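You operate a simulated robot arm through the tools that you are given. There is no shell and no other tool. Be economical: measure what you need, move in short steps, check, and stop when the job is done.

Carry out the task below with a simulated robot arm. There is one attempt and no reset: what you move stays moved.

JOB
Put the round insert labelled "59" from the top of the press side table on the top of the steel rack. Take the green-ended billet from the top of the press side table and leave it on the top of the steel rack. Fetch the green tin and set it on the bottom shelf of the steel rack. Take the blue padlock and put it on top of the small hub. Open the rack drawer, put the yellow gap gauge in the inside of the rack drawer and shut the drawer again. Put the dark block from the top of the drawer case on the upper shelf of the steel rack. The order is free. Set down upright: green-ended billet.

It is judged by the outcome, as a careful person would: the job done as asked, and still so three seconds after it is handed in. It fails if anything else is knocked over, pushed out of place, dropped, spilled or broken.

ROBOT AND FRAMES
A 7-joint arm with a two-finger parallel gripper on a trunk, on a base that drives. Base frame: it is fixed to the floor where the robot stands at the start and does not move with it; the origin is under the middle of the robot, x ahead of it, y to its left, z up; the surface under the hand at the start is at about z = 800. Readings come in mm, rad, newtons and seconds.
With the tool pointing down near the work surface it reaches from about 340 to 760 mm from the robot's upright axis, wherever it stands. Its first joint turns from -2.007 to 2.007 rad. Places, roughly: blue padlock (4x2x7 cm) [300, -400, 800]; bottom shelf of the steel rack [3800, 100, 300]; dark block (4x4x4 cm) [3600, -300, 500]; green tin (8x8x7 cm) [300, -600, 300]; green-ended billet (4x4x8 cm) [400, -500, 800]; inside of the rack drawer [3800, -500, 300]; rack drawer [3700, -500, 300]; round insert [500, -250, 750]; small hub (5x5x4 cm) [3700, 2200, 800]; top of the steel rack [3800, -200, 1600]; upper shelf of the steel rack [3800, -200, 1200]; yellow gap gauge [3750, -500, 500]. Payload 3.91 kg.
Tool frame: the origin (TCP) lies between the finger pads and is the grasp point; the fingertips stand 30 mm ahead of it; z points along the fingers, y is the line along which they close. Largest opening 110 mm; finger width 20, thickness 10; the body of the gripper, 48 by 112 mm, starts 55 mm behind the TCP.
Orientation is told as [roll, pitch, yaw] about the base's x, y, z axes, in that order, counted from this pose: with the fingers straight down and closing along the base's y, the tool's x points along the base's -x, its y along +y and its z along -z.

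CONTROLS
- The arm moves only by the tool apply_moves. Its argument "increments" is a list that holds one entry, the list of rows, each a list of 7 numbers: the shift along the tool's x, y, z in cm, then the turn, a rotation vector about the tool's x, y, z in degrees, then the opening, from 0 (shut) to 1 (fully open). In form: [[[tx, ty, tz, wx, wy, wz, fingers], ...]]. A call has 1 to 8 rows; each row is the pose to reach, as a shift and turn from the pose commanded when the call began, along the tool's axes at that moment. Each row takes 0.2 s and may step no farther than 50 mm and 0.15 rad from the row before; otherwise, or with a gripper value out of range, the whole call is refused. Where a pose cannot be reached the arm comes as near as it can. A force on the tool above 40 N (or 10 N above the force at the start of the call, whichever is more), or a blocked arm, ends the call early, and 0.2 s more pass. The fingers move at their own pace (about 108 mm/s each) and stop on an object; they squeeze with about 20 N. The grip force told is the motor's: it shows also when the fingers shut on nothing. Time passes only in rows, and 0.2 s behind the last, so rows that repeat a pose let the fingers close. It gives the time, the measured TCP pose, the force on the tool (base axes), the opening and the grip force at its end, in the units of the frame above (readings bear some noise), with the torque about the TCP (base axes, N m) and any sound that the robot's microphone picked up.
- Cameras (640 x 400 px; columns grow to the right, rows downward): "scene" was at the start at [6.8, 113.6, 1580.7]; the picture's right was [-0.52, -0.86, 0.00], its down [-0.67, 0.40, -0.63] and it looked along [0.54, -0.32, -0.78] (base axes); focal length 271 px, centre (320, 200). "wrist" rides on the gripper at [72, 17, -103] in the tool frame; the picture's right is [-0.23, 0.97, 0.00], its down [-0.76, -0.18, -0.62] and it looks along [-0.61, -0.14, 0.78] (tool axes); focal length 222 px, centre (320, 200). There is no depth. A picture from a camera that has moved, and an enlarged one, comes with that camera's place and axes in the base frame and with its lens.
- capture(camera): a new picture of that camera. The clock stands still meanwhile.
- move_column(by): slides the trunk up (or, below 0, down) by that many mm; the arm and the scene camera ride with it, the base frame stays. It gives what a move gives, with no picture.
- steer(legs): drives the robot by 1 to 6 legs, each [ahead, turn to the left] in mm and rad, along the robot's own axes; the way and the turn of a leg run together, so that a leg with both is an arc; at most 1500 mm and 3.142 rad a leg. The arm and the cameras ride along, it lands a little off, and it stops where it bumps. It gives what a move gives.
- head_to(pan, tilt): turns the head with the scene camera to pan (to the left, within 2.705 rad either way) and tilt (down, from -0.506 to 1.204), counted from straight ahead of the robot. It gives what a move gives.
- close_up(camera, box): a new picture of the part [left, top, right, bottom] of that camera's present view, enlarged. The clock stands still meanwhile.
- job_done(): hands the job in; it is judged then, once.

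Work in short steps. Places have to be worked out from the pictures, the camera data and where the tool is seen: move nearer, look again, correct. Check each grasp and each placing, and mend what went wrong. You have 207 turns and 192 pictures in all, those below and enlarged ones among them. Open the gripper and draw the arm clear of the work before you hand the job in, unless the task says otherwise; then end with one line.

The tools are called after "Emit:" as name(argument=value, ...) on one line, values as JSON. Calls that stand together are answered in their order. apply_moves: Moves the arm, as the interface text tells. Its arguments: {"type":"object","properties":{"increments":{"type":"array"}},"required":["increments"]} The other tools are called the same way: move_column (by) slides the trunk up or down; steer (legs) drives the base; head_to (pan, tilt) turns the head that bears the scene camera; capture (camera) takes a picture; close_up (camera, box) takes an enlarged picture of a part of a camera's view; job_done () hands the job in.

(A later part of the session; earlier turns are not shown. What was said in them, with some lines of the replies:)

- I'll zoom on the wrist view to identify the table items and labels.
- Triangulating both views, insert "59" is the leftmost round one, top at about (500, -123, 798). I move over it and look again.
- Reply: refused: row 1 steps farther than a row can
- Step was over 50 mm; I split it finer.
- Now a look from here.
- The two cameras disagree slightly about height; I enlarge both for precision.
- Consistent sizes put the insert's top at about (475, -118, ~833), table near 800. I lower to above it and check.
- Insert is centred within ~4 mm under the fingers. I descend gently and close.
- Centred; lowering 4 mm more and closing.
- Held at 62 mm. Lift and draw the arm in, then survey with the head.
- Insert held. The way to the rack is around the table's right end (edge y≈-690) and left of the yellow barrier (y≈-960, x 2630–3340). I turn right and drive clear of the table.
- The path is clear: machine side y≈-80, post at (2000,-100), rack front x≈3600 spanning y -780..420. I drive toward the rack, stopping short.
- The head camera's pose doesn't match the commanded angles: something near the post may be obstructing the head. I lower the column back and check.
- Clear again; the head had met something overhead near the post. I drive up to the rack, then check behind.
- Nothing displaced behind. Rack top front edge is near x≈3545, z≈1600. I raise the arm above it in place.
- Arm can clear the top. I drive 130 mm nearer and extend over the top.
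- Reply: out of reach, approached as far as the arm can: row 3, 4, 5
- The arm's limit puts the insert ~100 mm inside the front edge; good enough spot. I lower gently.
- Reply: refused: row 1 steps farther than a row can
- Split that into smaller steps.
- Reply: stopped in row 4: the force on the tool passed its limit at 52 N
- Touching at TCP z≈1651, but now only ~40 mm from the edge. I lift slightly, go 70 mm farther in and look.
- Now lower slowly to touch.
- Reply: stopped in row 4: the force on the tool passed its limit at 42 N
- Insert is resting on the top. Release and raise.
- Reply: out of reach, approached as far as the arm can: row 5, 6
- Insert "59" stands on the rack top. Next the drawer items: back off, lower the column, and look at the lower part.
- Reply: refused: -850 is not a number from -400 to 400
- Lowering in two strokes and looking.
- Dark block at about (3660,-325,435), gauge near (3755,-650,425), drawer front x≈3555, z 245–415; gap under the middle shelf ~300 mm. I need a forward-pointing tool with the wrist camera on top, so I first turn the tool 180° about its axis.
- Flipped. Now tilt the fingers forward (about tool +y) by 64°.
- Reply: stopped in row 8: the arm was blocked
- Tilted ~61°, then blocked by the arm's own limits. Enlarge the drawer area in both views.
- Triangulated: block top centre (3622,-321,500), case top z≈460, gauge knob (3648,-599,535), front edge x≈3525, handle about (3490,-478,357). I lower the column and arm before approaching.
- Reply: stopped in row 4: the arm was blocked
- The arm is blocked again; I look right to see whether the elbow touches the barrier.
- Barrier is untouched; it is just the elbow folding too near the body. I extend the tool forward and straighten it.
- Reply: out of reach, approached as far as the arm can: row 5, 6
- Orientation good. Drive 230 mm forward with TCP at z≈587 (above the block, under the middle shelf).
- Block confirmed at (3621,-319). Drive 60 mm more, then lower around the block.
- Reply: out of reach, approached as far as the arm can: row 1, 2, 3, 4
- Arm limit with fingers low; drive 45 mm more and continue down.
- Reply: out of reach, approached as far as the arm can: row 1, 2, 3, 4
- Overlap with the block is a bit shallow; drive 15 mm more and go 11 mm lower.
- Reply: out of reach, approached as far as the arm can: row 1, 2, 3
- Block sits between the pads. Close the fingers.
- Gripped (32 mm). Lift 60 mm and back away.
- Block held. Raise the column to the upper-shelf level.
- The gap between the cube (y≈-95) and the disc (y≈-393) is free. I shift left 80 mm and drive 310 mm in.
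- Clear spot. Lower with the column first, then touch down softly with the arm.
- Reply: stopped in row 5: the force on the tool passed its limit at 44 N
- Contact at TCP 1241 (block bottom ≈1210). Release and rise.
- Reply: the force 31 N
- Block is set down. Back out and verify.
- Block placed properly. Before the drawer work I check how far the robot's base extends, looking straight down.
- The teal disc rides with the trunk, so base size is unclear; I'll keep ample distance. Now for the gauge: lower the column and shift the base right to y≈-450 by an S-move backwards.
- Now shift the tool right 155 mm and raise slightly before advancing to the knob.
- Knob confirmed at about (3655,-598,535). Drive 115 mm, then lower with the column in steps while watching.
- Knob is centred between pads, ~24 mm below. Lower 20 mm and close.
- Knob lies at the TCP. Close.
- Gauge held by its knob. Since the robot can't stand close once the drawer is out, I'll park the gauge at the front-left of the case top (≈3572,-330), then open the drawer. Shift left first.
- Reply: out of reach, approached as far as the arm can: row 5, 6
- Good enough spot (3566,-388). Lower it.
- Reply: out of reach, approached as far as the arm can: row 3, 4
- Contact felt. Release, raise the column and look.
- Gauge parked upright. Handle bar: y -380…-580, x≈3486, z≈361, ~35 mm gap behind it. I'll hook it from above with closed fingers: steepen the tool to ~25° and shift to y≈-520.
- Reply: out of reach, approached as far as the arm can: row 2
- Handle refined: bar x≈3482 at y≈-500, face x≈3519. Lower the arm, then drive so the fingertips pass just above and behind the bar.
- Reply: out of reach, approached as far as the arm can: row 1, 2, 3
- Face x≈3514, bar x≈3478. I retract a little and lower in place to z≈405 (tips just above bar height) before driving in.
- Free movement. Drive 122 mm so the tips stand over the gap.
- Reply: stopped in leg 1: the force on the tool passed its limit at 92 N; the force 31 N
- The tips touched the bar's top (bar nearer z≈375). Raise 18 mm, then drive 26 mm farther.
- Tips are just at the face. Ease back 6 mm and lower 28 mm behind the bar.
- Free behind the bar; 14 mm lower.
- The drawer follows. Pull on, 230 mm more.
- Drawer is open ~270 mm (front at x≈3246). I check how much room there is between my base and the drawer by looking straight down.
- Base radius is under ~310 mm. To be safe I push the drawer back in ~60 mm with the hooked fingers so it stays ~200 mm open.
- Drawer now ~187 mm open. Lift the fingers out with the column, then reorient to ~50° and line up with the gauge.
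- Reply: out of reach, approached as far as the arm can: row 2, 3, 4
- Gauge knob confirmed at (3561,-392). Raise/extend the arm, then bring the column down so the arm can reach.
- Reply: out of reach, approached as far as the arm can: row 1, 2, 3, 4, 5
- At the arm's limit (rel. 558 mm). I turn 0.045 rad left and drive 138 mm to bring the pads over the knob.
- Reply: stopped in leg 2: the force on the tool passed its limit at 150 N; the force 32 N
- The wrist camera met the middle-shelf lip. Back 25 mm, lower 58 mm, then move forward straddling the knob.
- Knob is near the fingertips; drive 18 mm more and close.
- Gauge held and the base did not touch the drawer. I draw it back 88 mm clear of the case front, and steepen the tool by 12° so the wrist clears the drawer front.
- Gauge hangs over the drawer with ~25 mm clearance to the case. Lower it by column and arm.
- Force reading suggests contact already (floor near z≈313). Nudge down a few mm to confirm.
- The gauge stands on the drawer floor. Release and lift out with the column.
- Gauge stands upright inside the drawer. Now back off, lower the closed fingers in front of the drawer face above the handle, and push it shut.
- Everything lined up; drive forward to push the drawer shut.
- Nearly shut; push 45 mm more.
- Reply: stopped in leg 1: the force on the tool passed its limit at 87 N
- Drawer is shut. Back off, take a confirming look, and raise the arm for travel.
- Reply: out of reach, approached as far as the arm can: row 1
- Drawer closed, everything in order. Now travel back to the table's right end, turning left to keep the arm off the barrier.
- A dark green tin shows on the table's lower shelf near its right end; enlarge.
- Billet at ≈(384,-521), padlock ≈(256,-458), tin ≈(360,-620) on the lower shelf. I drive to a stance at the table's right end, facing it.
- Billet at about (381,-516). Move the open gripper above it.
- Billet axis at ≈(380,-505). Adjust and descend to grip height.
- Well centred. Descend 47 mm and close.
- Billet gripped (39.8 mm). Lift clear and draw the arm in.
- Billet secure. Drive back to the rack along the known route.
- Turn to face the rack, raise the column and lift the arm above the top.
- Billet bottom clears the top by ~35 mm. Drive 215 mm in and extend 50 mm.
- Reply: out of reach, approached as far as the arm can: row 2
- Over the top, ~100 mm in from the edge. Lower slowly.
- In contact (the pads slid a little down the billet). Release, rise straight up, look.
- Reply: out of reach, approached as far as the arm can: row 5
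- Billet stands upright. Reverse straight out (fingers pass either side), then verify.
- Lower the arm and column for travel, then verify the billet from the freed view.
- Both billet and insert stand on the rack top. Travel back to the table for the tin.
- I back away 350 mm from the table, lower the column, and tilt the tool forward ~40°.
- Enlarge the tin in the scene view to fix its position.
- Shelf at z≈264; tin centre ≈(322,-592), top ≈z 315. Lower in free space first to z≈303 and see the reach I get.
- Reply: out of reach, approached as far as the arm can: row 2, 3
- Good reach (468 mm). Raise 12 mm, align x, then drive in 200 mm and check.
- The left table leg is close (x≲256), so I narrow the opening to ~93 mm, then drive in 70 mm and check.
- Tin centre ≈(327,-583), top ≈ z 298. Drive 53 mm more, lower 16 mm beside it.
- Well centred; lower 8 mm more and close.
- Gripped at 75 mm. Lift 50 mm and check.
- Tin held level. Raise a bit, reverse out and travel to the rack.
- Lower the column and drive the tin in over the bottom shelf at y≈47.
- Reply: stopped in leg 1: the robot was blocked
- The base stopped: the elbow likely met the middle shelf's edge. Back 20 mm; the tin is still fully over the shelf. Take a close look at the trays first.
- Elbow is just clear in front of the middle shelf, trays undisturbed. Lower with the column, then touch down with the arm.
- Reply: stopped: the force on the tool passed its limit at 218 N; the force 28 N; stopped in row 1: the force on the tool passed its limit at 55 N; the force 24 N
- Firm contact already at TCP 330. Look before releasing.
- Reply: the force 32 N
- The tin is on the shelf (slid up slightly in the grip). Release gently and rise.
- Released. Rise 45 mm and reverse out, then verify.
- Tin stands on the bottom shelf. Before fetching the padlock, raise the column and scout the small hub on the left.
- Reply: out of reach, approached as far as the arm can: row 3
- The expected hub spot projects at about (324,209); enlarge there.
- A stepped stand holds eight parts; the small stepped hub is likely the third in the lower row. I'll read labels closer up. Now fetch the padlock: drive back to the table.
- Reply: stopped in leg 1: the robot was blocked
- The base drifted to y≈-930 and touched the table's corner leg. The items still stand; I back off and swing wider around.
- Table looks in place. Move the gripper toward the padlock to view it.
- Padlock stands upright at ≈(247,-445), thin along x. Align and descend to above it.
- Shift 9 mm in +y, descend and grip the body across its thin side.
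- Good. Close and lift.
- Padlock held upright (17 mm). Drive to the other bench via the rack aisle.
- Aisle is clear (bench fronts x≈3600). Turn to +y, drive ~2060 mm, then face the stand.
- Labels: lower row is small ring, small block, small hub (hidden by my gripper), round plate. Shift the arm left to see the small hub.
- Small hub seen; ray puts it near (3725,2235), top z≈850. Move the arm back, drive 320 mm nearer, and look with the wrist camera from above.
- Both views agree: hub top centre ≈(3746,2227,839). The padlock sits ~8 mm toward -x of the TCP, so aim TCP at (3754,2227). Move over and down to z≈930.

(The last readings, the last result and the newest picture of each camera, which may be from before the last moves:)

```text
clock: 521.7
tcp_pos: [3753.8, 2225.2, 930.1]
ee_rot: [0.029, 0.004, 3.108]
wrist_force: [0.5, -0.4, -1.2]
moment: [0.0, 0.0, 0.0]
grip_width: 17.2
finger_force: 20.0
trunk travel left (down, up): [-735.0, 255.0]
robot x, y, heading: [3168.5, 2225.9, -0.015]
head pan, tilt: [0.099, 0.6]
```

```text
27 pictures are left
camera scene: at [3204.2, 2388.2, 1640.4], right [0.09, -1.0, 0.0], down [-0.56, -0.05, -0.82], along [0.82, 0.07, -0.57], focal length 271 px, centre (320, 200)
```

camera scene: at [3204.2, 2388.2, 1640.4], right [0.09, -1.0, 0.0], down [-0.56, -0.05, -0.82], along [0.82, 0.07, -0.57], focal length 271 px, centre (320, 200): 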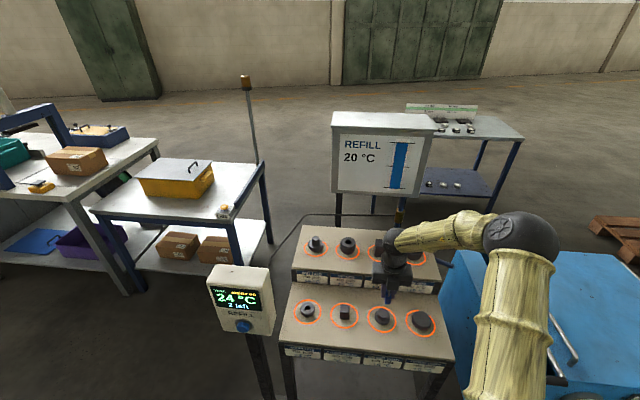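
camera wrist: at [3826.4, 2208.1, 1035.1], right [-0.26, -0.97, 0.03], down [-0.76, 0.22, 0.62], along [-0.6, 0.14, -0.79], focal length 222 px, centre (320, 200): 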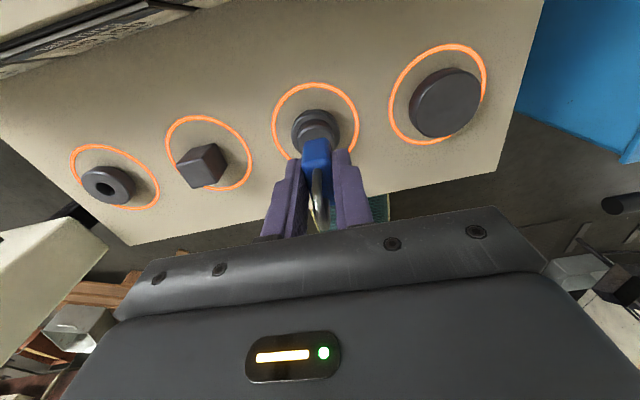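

Close-ups to refine alignment of padlock over hub.

Emit:
close_up(camera="wrist", box=[250, 70, 390, 170])

Emit:
close_up(camera="scene", box=[350, 260, 430, 340])

```text
4.00 times, centred on (320, 120) of wrist
camera zoom: at [3826.4, 2208.1, 1035.1], right [-0.26, -0.97, 0.03], down [-0.76, 0.22, 0.62], along [-0.6, 0.14, -0.79], focal length 888 px, centre (320, 520)
```

zoom: 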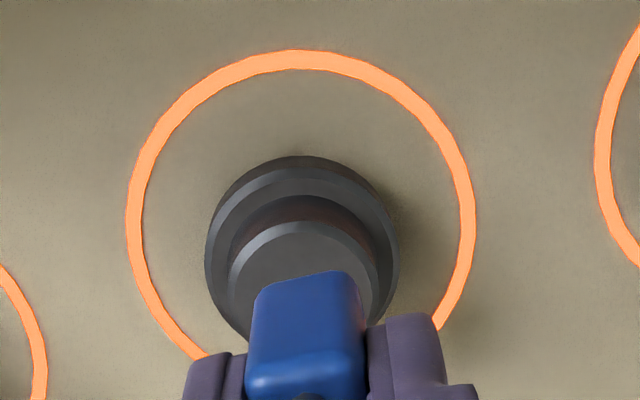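

```text
5.00 times, centred on (390, 300) of scene
camera zoom: at [3204.2, 2388.2, 1640.4], right [0.09, -1.0, 0.0], down [-0.56, -0.05, -0.82], along [0.82, 0.07, -0.57], focal length 1356 px, centre (-30, -300)
```

zoom: 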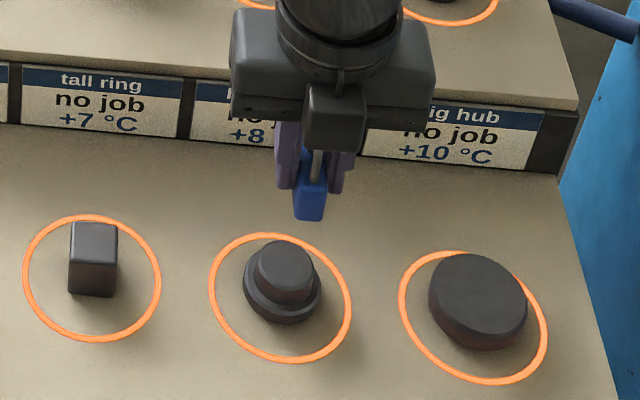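

Hub at (3744,2227); the padlock centre is ~6 mm too far in x. Correct and lower toward the boss.

Emit:
apply_moves(increments=[[[-0.6, 0, 1, 0, 0, 0, 0.05], [-0.6, 0, 3, 0, 0, 0, 0.05], [-0.6, 0, 4.3, 0, 0, 0, 0.05]]])

Emit:
close_up(camera="scene", box=[350, 260, 430, 340])

Emit:
close_up(camera="wrist", box=[250, 90, 390, 190])

```text
clock: 522.5
tcp_pos: [3746.2, 2223.9, 886.5]
ee_rot: [0.027, 0.005, 3.108]
wrist_force: [0.2, 0.8, -1.0]
moment: [0.02, 0.0, -0.01]
grip_width: 17.2
finger_force: 19.9
trunk travel left (down, up): [-735.0, 255.0]
robot x, y, heading: [3175.3, 2227.2, -0.004]
head pan, tilt: [0.099, 0.6]
```

```text
5.00 times, centred on (390, 300) of scene
camera zoom: at [3203.3, 2388.3, 1640.4], right [0.09, -1.0, 0.0], down [-0.56, -0.05, -0.82], along [0.82, 0.07, -0.57], focal length 1356 px, centre (-30, -300)
```

zoom: 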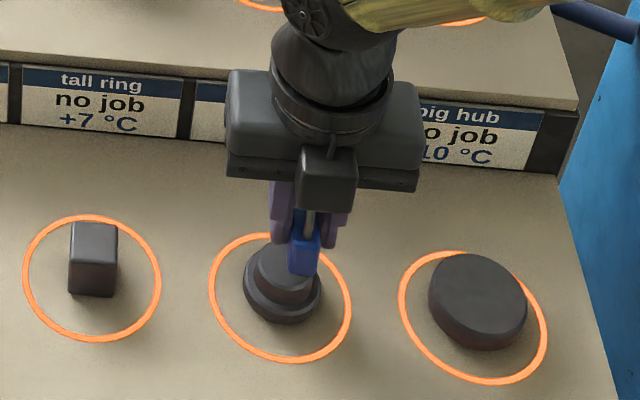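

```text
4.00 times, centred on (320, 140) of wrist
camera zoom: at [3817.9, 2206.9, 990.8], right [-0.26, -0.97, 0.03], down [-0.76, 0.22, 0.62], along [-0.6, 0.14, -0.79], focal length 888 px, centre (320, 440)
```

zoom: 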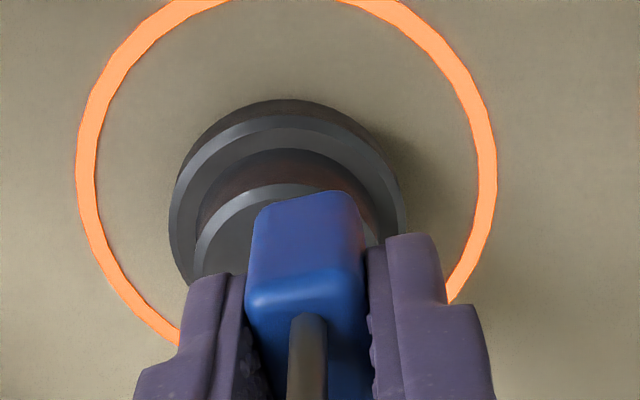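

Shift 6 mm in +y and touch down in small steps.

Emit:
apply_moves(increments=[[[-0.1, -0.6, 0, 0, 0, 0, 0.05], [-0.1, -0.6, 0.4, 0, 0, 0, 0.05], [-0.1, -0.6, 0.7, 0, 0, 0, 0.05], [-0.1, -0.6, 0.9, 0, 0, 0, 0.05]]])

Emit:
close_up(camera="scene", box=[350, 260, 430, 340])

```text
clock: 523.5
tcp_pos: [3744.8, 2229.4, 878.7]
ee_rot: [0.028, 0.004, 3.11]
wrist_force: [0.9, 0.7, -1.6]
moment: [0.01, 0.0, 0.0]
grip_width: 17.4
finger_force: 19.9
trunk travel left (down, up): [-735.0, 255.0]
robot x, y, heading: [3171.9, 2226.4, -0.009]
head pan, tilt: [0.099, 0.6]
```

```text
5.00 times, centred on (390, 300) of scene
camera zoom: at [3203.2, 2388.4, 1640.4], right [0.09, -1.0, 0.0], down [-0.56, -0.05, -0.82], along [0.82, 0.07, -0.57], focal length 1356 px, centre (-30, -300)
```

zoom: 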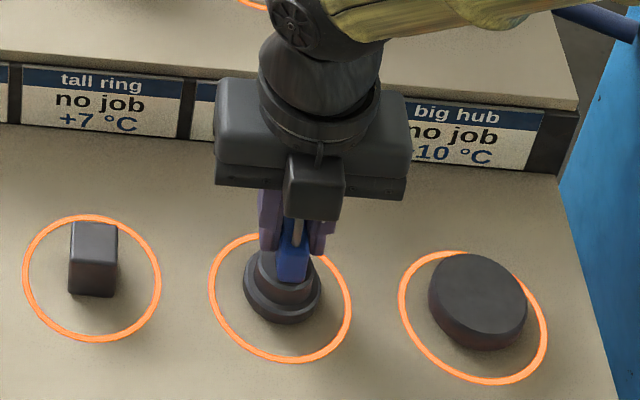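

Laterally centred; check depth with the wrist view.

Emit:
close_up(camera="wrist", box=[250, 90, 390, 190])

```text
4.00 times, centred on (320, 140) of wrist
camera zoom: at [3817.5, 2213.0, 982.7], right [-0.26, -0.97, 0.03], down [-0.76, 0.22, 0.62], along [-0.6, 0.14, -0.79], focal length 888 px, centre (320, 440)
```

zoom: 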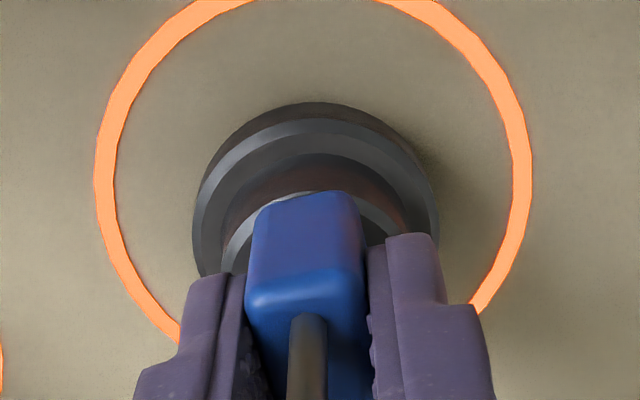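

Nearly centred; shift 4 mm back in x, then lower to contact.

Emit:
apply_moves(increments=[[[-0.4, 0, 0, 0, 0, 0, 0.05], [-0.4, 0, 0.2, 0, 0, 0, 0.05], [-0.4, 0, 0.4, 0, 0, 0, 0.05], [-0.4, 0, 0.5, 0, 0, 0, 0.05]]])

```text
clock: 524.5
tcp_pos: [3740.2, 2229.3, 875.7]
ee_rot: [0.029, 0.006, 3.109]
wrist_force: [1.5, -2.6, 17.6]
moment: [0.08, -0.03, 0.04]
grip_width: 17.8
finger_force: 20.2
trunk travel left (down, up): [-735.0, 255.0]
robot x, y, heading: [3169.6, 2223.3, -0.008]
head pan, tilt: [0.099, 0.6]
```

Contact with the boss. Release slowly and check.

Emit:
apply_moves(increments=[[[0, 0, -0.05, 0, 0, 0, 0.05], [0, 0, -0.1, 0, 0, 0, 0.2], [0, 0, -0.1, 0, 0, 0, 0.35], [0, 0, -0.1, 0, 0, 0, 0.45], [0, 0, -0.1, 0, 0, 0, 0.45]]])

Emit:
close_up(camera="scene", box=[350, 260, 430, 340])

Emit:
close_up(camera="wrist", box=[250, 90, 390, 230])

```text
clock: 525.7
tcp_pos: [3740.9, 2228.8, 875.2]
ee_rot: [0.029, 0.003, 3.109]
wrist_force: [0.3, 0.0, -0.8]
moment: [0.0, -0.03, -0.01]
grip_width: 49.5
finger_force: 0.1
trunk travel left (down, up): [-735.0, 255.0]
robot x, y, heading: [3170.4, 2226.4, -0.007]
head pan, tilt: [0.099, 0.6]
```

```text
5.00 times, centred on (390, 300) of scene
camera zoom: at [3203.2, 2388.4, 1640.4], right [0.09, -1.0, 0.0], down [-0.56, -0.05, -0.82], along [0.82, 0.07, -0.57], focal length 1356 px, centre (-30, -300)
```

zoom: 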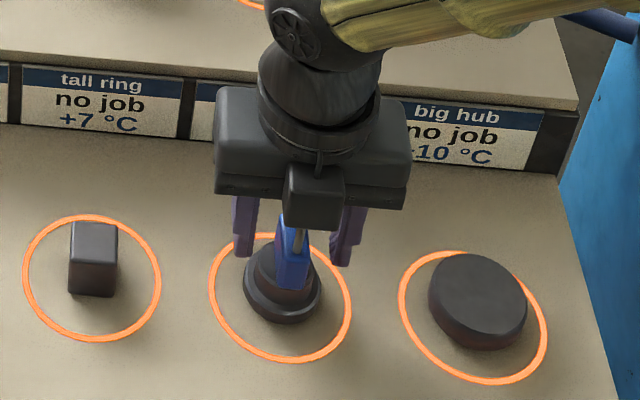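

```text
2.86 times, centred on (320, 160) of wrist
camera zoom: at [3813.7, 2213.1, 979.0], right [-0.26, -0.97, 0.03], down [-0.76, 0.22, 0.62], along [-0.6, 0.14, -0.79], focal length 635 px, centre (320, 314)
```

zoom: 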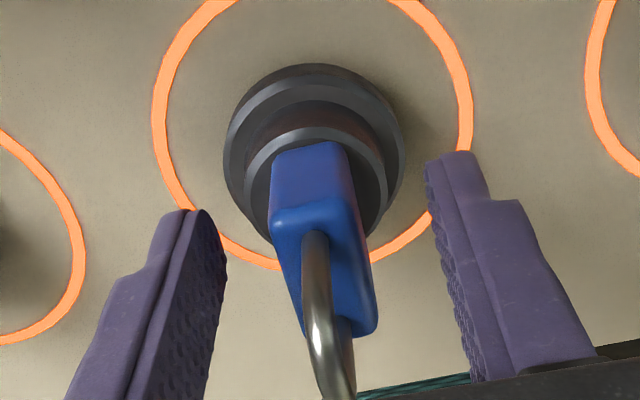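

The padlock stands on the hub. Rise straight up and back away.

Emit:
apply_moves(increments=[[[0, 0, -2, 0, 0, 0, 0.45], [0, 0, -5, 0, 0, 0, 0.45], [0, 0, -9, 0, 0, 0, 0.45], [0, 0, -13, 0, 0, 0, 0.45], [0, 0, -17, 0, 0, 0, 0.45], [0, 0, -20, 0, 0, 0, 0.6]]])

Emit:
steer(legs=[[-350, 0]])

Emit:
capture(camera="scene")

```text
clock: 527.1
tcp_pos: [3740.5, 2235.0, 1074.8]
ee_rot: [0.029, 0.005, 3.111]
wrist_force: [0.3, -0.6, -0.3]
moment: [-0.01, 0.01, -0.04]
grip_width: 65.9
finger_force: 0.1
trunk travel left (down, up): [-735.0, 255.0]
robot x, y, heading: [3175.6, 2230.9, -0.009]
head pan, tilt: [0.099, 0.6]
```

```text
clock: 529.7
tcp_pos: [3397.8, 2235.9, 1076.1]
ee_rot: [0.027, 0.004, 3.104]
wrist_force: [0.7, 0.0, 0.4]
moment: [-0.01, -0.01, -0.01]
grip_width: 66.2
finger_force: 0.2
trunk travel left (down, up): [-735.0, 255.0]
robot x, y, heading: [2831.1, 2230.7, -0.009]
head pan, tilt: [0.099, 0.6]
```

```text
18 pictures are left
camera scene: at [2860.4, 2392.1, 1640.4], right [0.09, -1.0, 0.0], down [-0.56, -0.05, -0.83], along [0.82, 0.07, -0.56], focal length 271 px, centre (320, 200)
```

scene: 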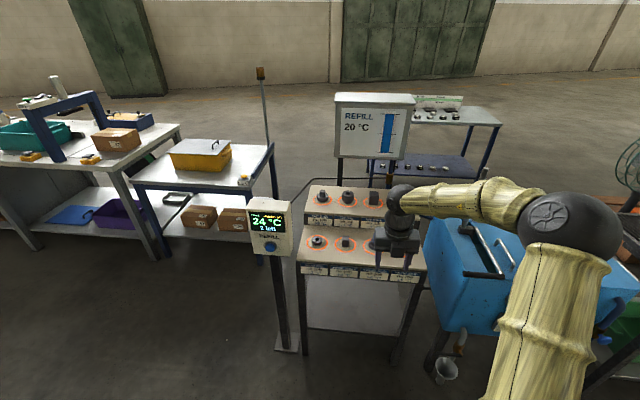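

Shift the arm aside for a final check on the padlock.

Emit:
apply_moves(increments=[[[-2, -4.5, 0, 0, 0, 0, 1], [-3, -9, 0, 0, 0, 0, 1], [-4, -13.5, 0, 0, 0, 0, 1], [-5, -18, 0, 0, 0, 0, 1], [-6, -22.5, 0, 0, 0, 0, 1]]])

Emit:
close_up(camera="scene", box=[310, 190, 450, 290])

```text
clock: 530.9
tcp_pos: [3345.5, 2464.7, 1067.9]
ee_rot: [0.029, 0.003, 3.103]
wrist_force: [0.3, 0.0, 0.3]
moment: [-0.02, 0.01, 0.01]
grip_width: 110.1
finger_force: 0.1
trunk travel left (down, up): [-735.0, 255.0]
robot x, y, heading: [2827.2, 2228.6, -0.014]
head pan, tilt: [0.099, 0.6]
```

```text
4.00 times, centred on (380, 240) of scene
camera zoom: at [2861.2, 2393.5, 1640.2], right [0.09, -1.0, 0.0], down [-0.56, -0.05, -0.82], along [0.82, 0.07, -0.57], focal length 1085 px, centre (80, 40)
```

zoom: 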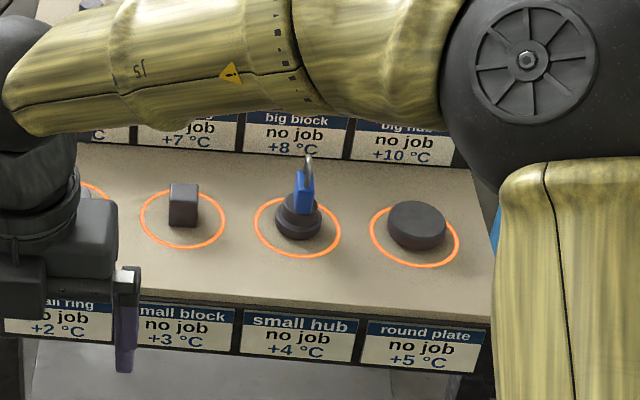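

The padlock stands on the small hub, and each of the other items was seen in place after I set it down. The gripper is open and clear, so I hand the job in.

Emit:
job_done()

```text
The job is handed in.
```

I carried out all six parts of the job and handed it in. Insert "59" and the green-ended billet (upright) are on the rack top. The green tin is on the bottom shelf, the dark block on the upper shelf, the yellow gap gauge in the shut rack drawer, and the blue padlock on the small hub. On the way, the base bumped a leg of the press side table, and the head and arm touched other things, such as the rack shelves. I saw nothing knocked over or out of place.
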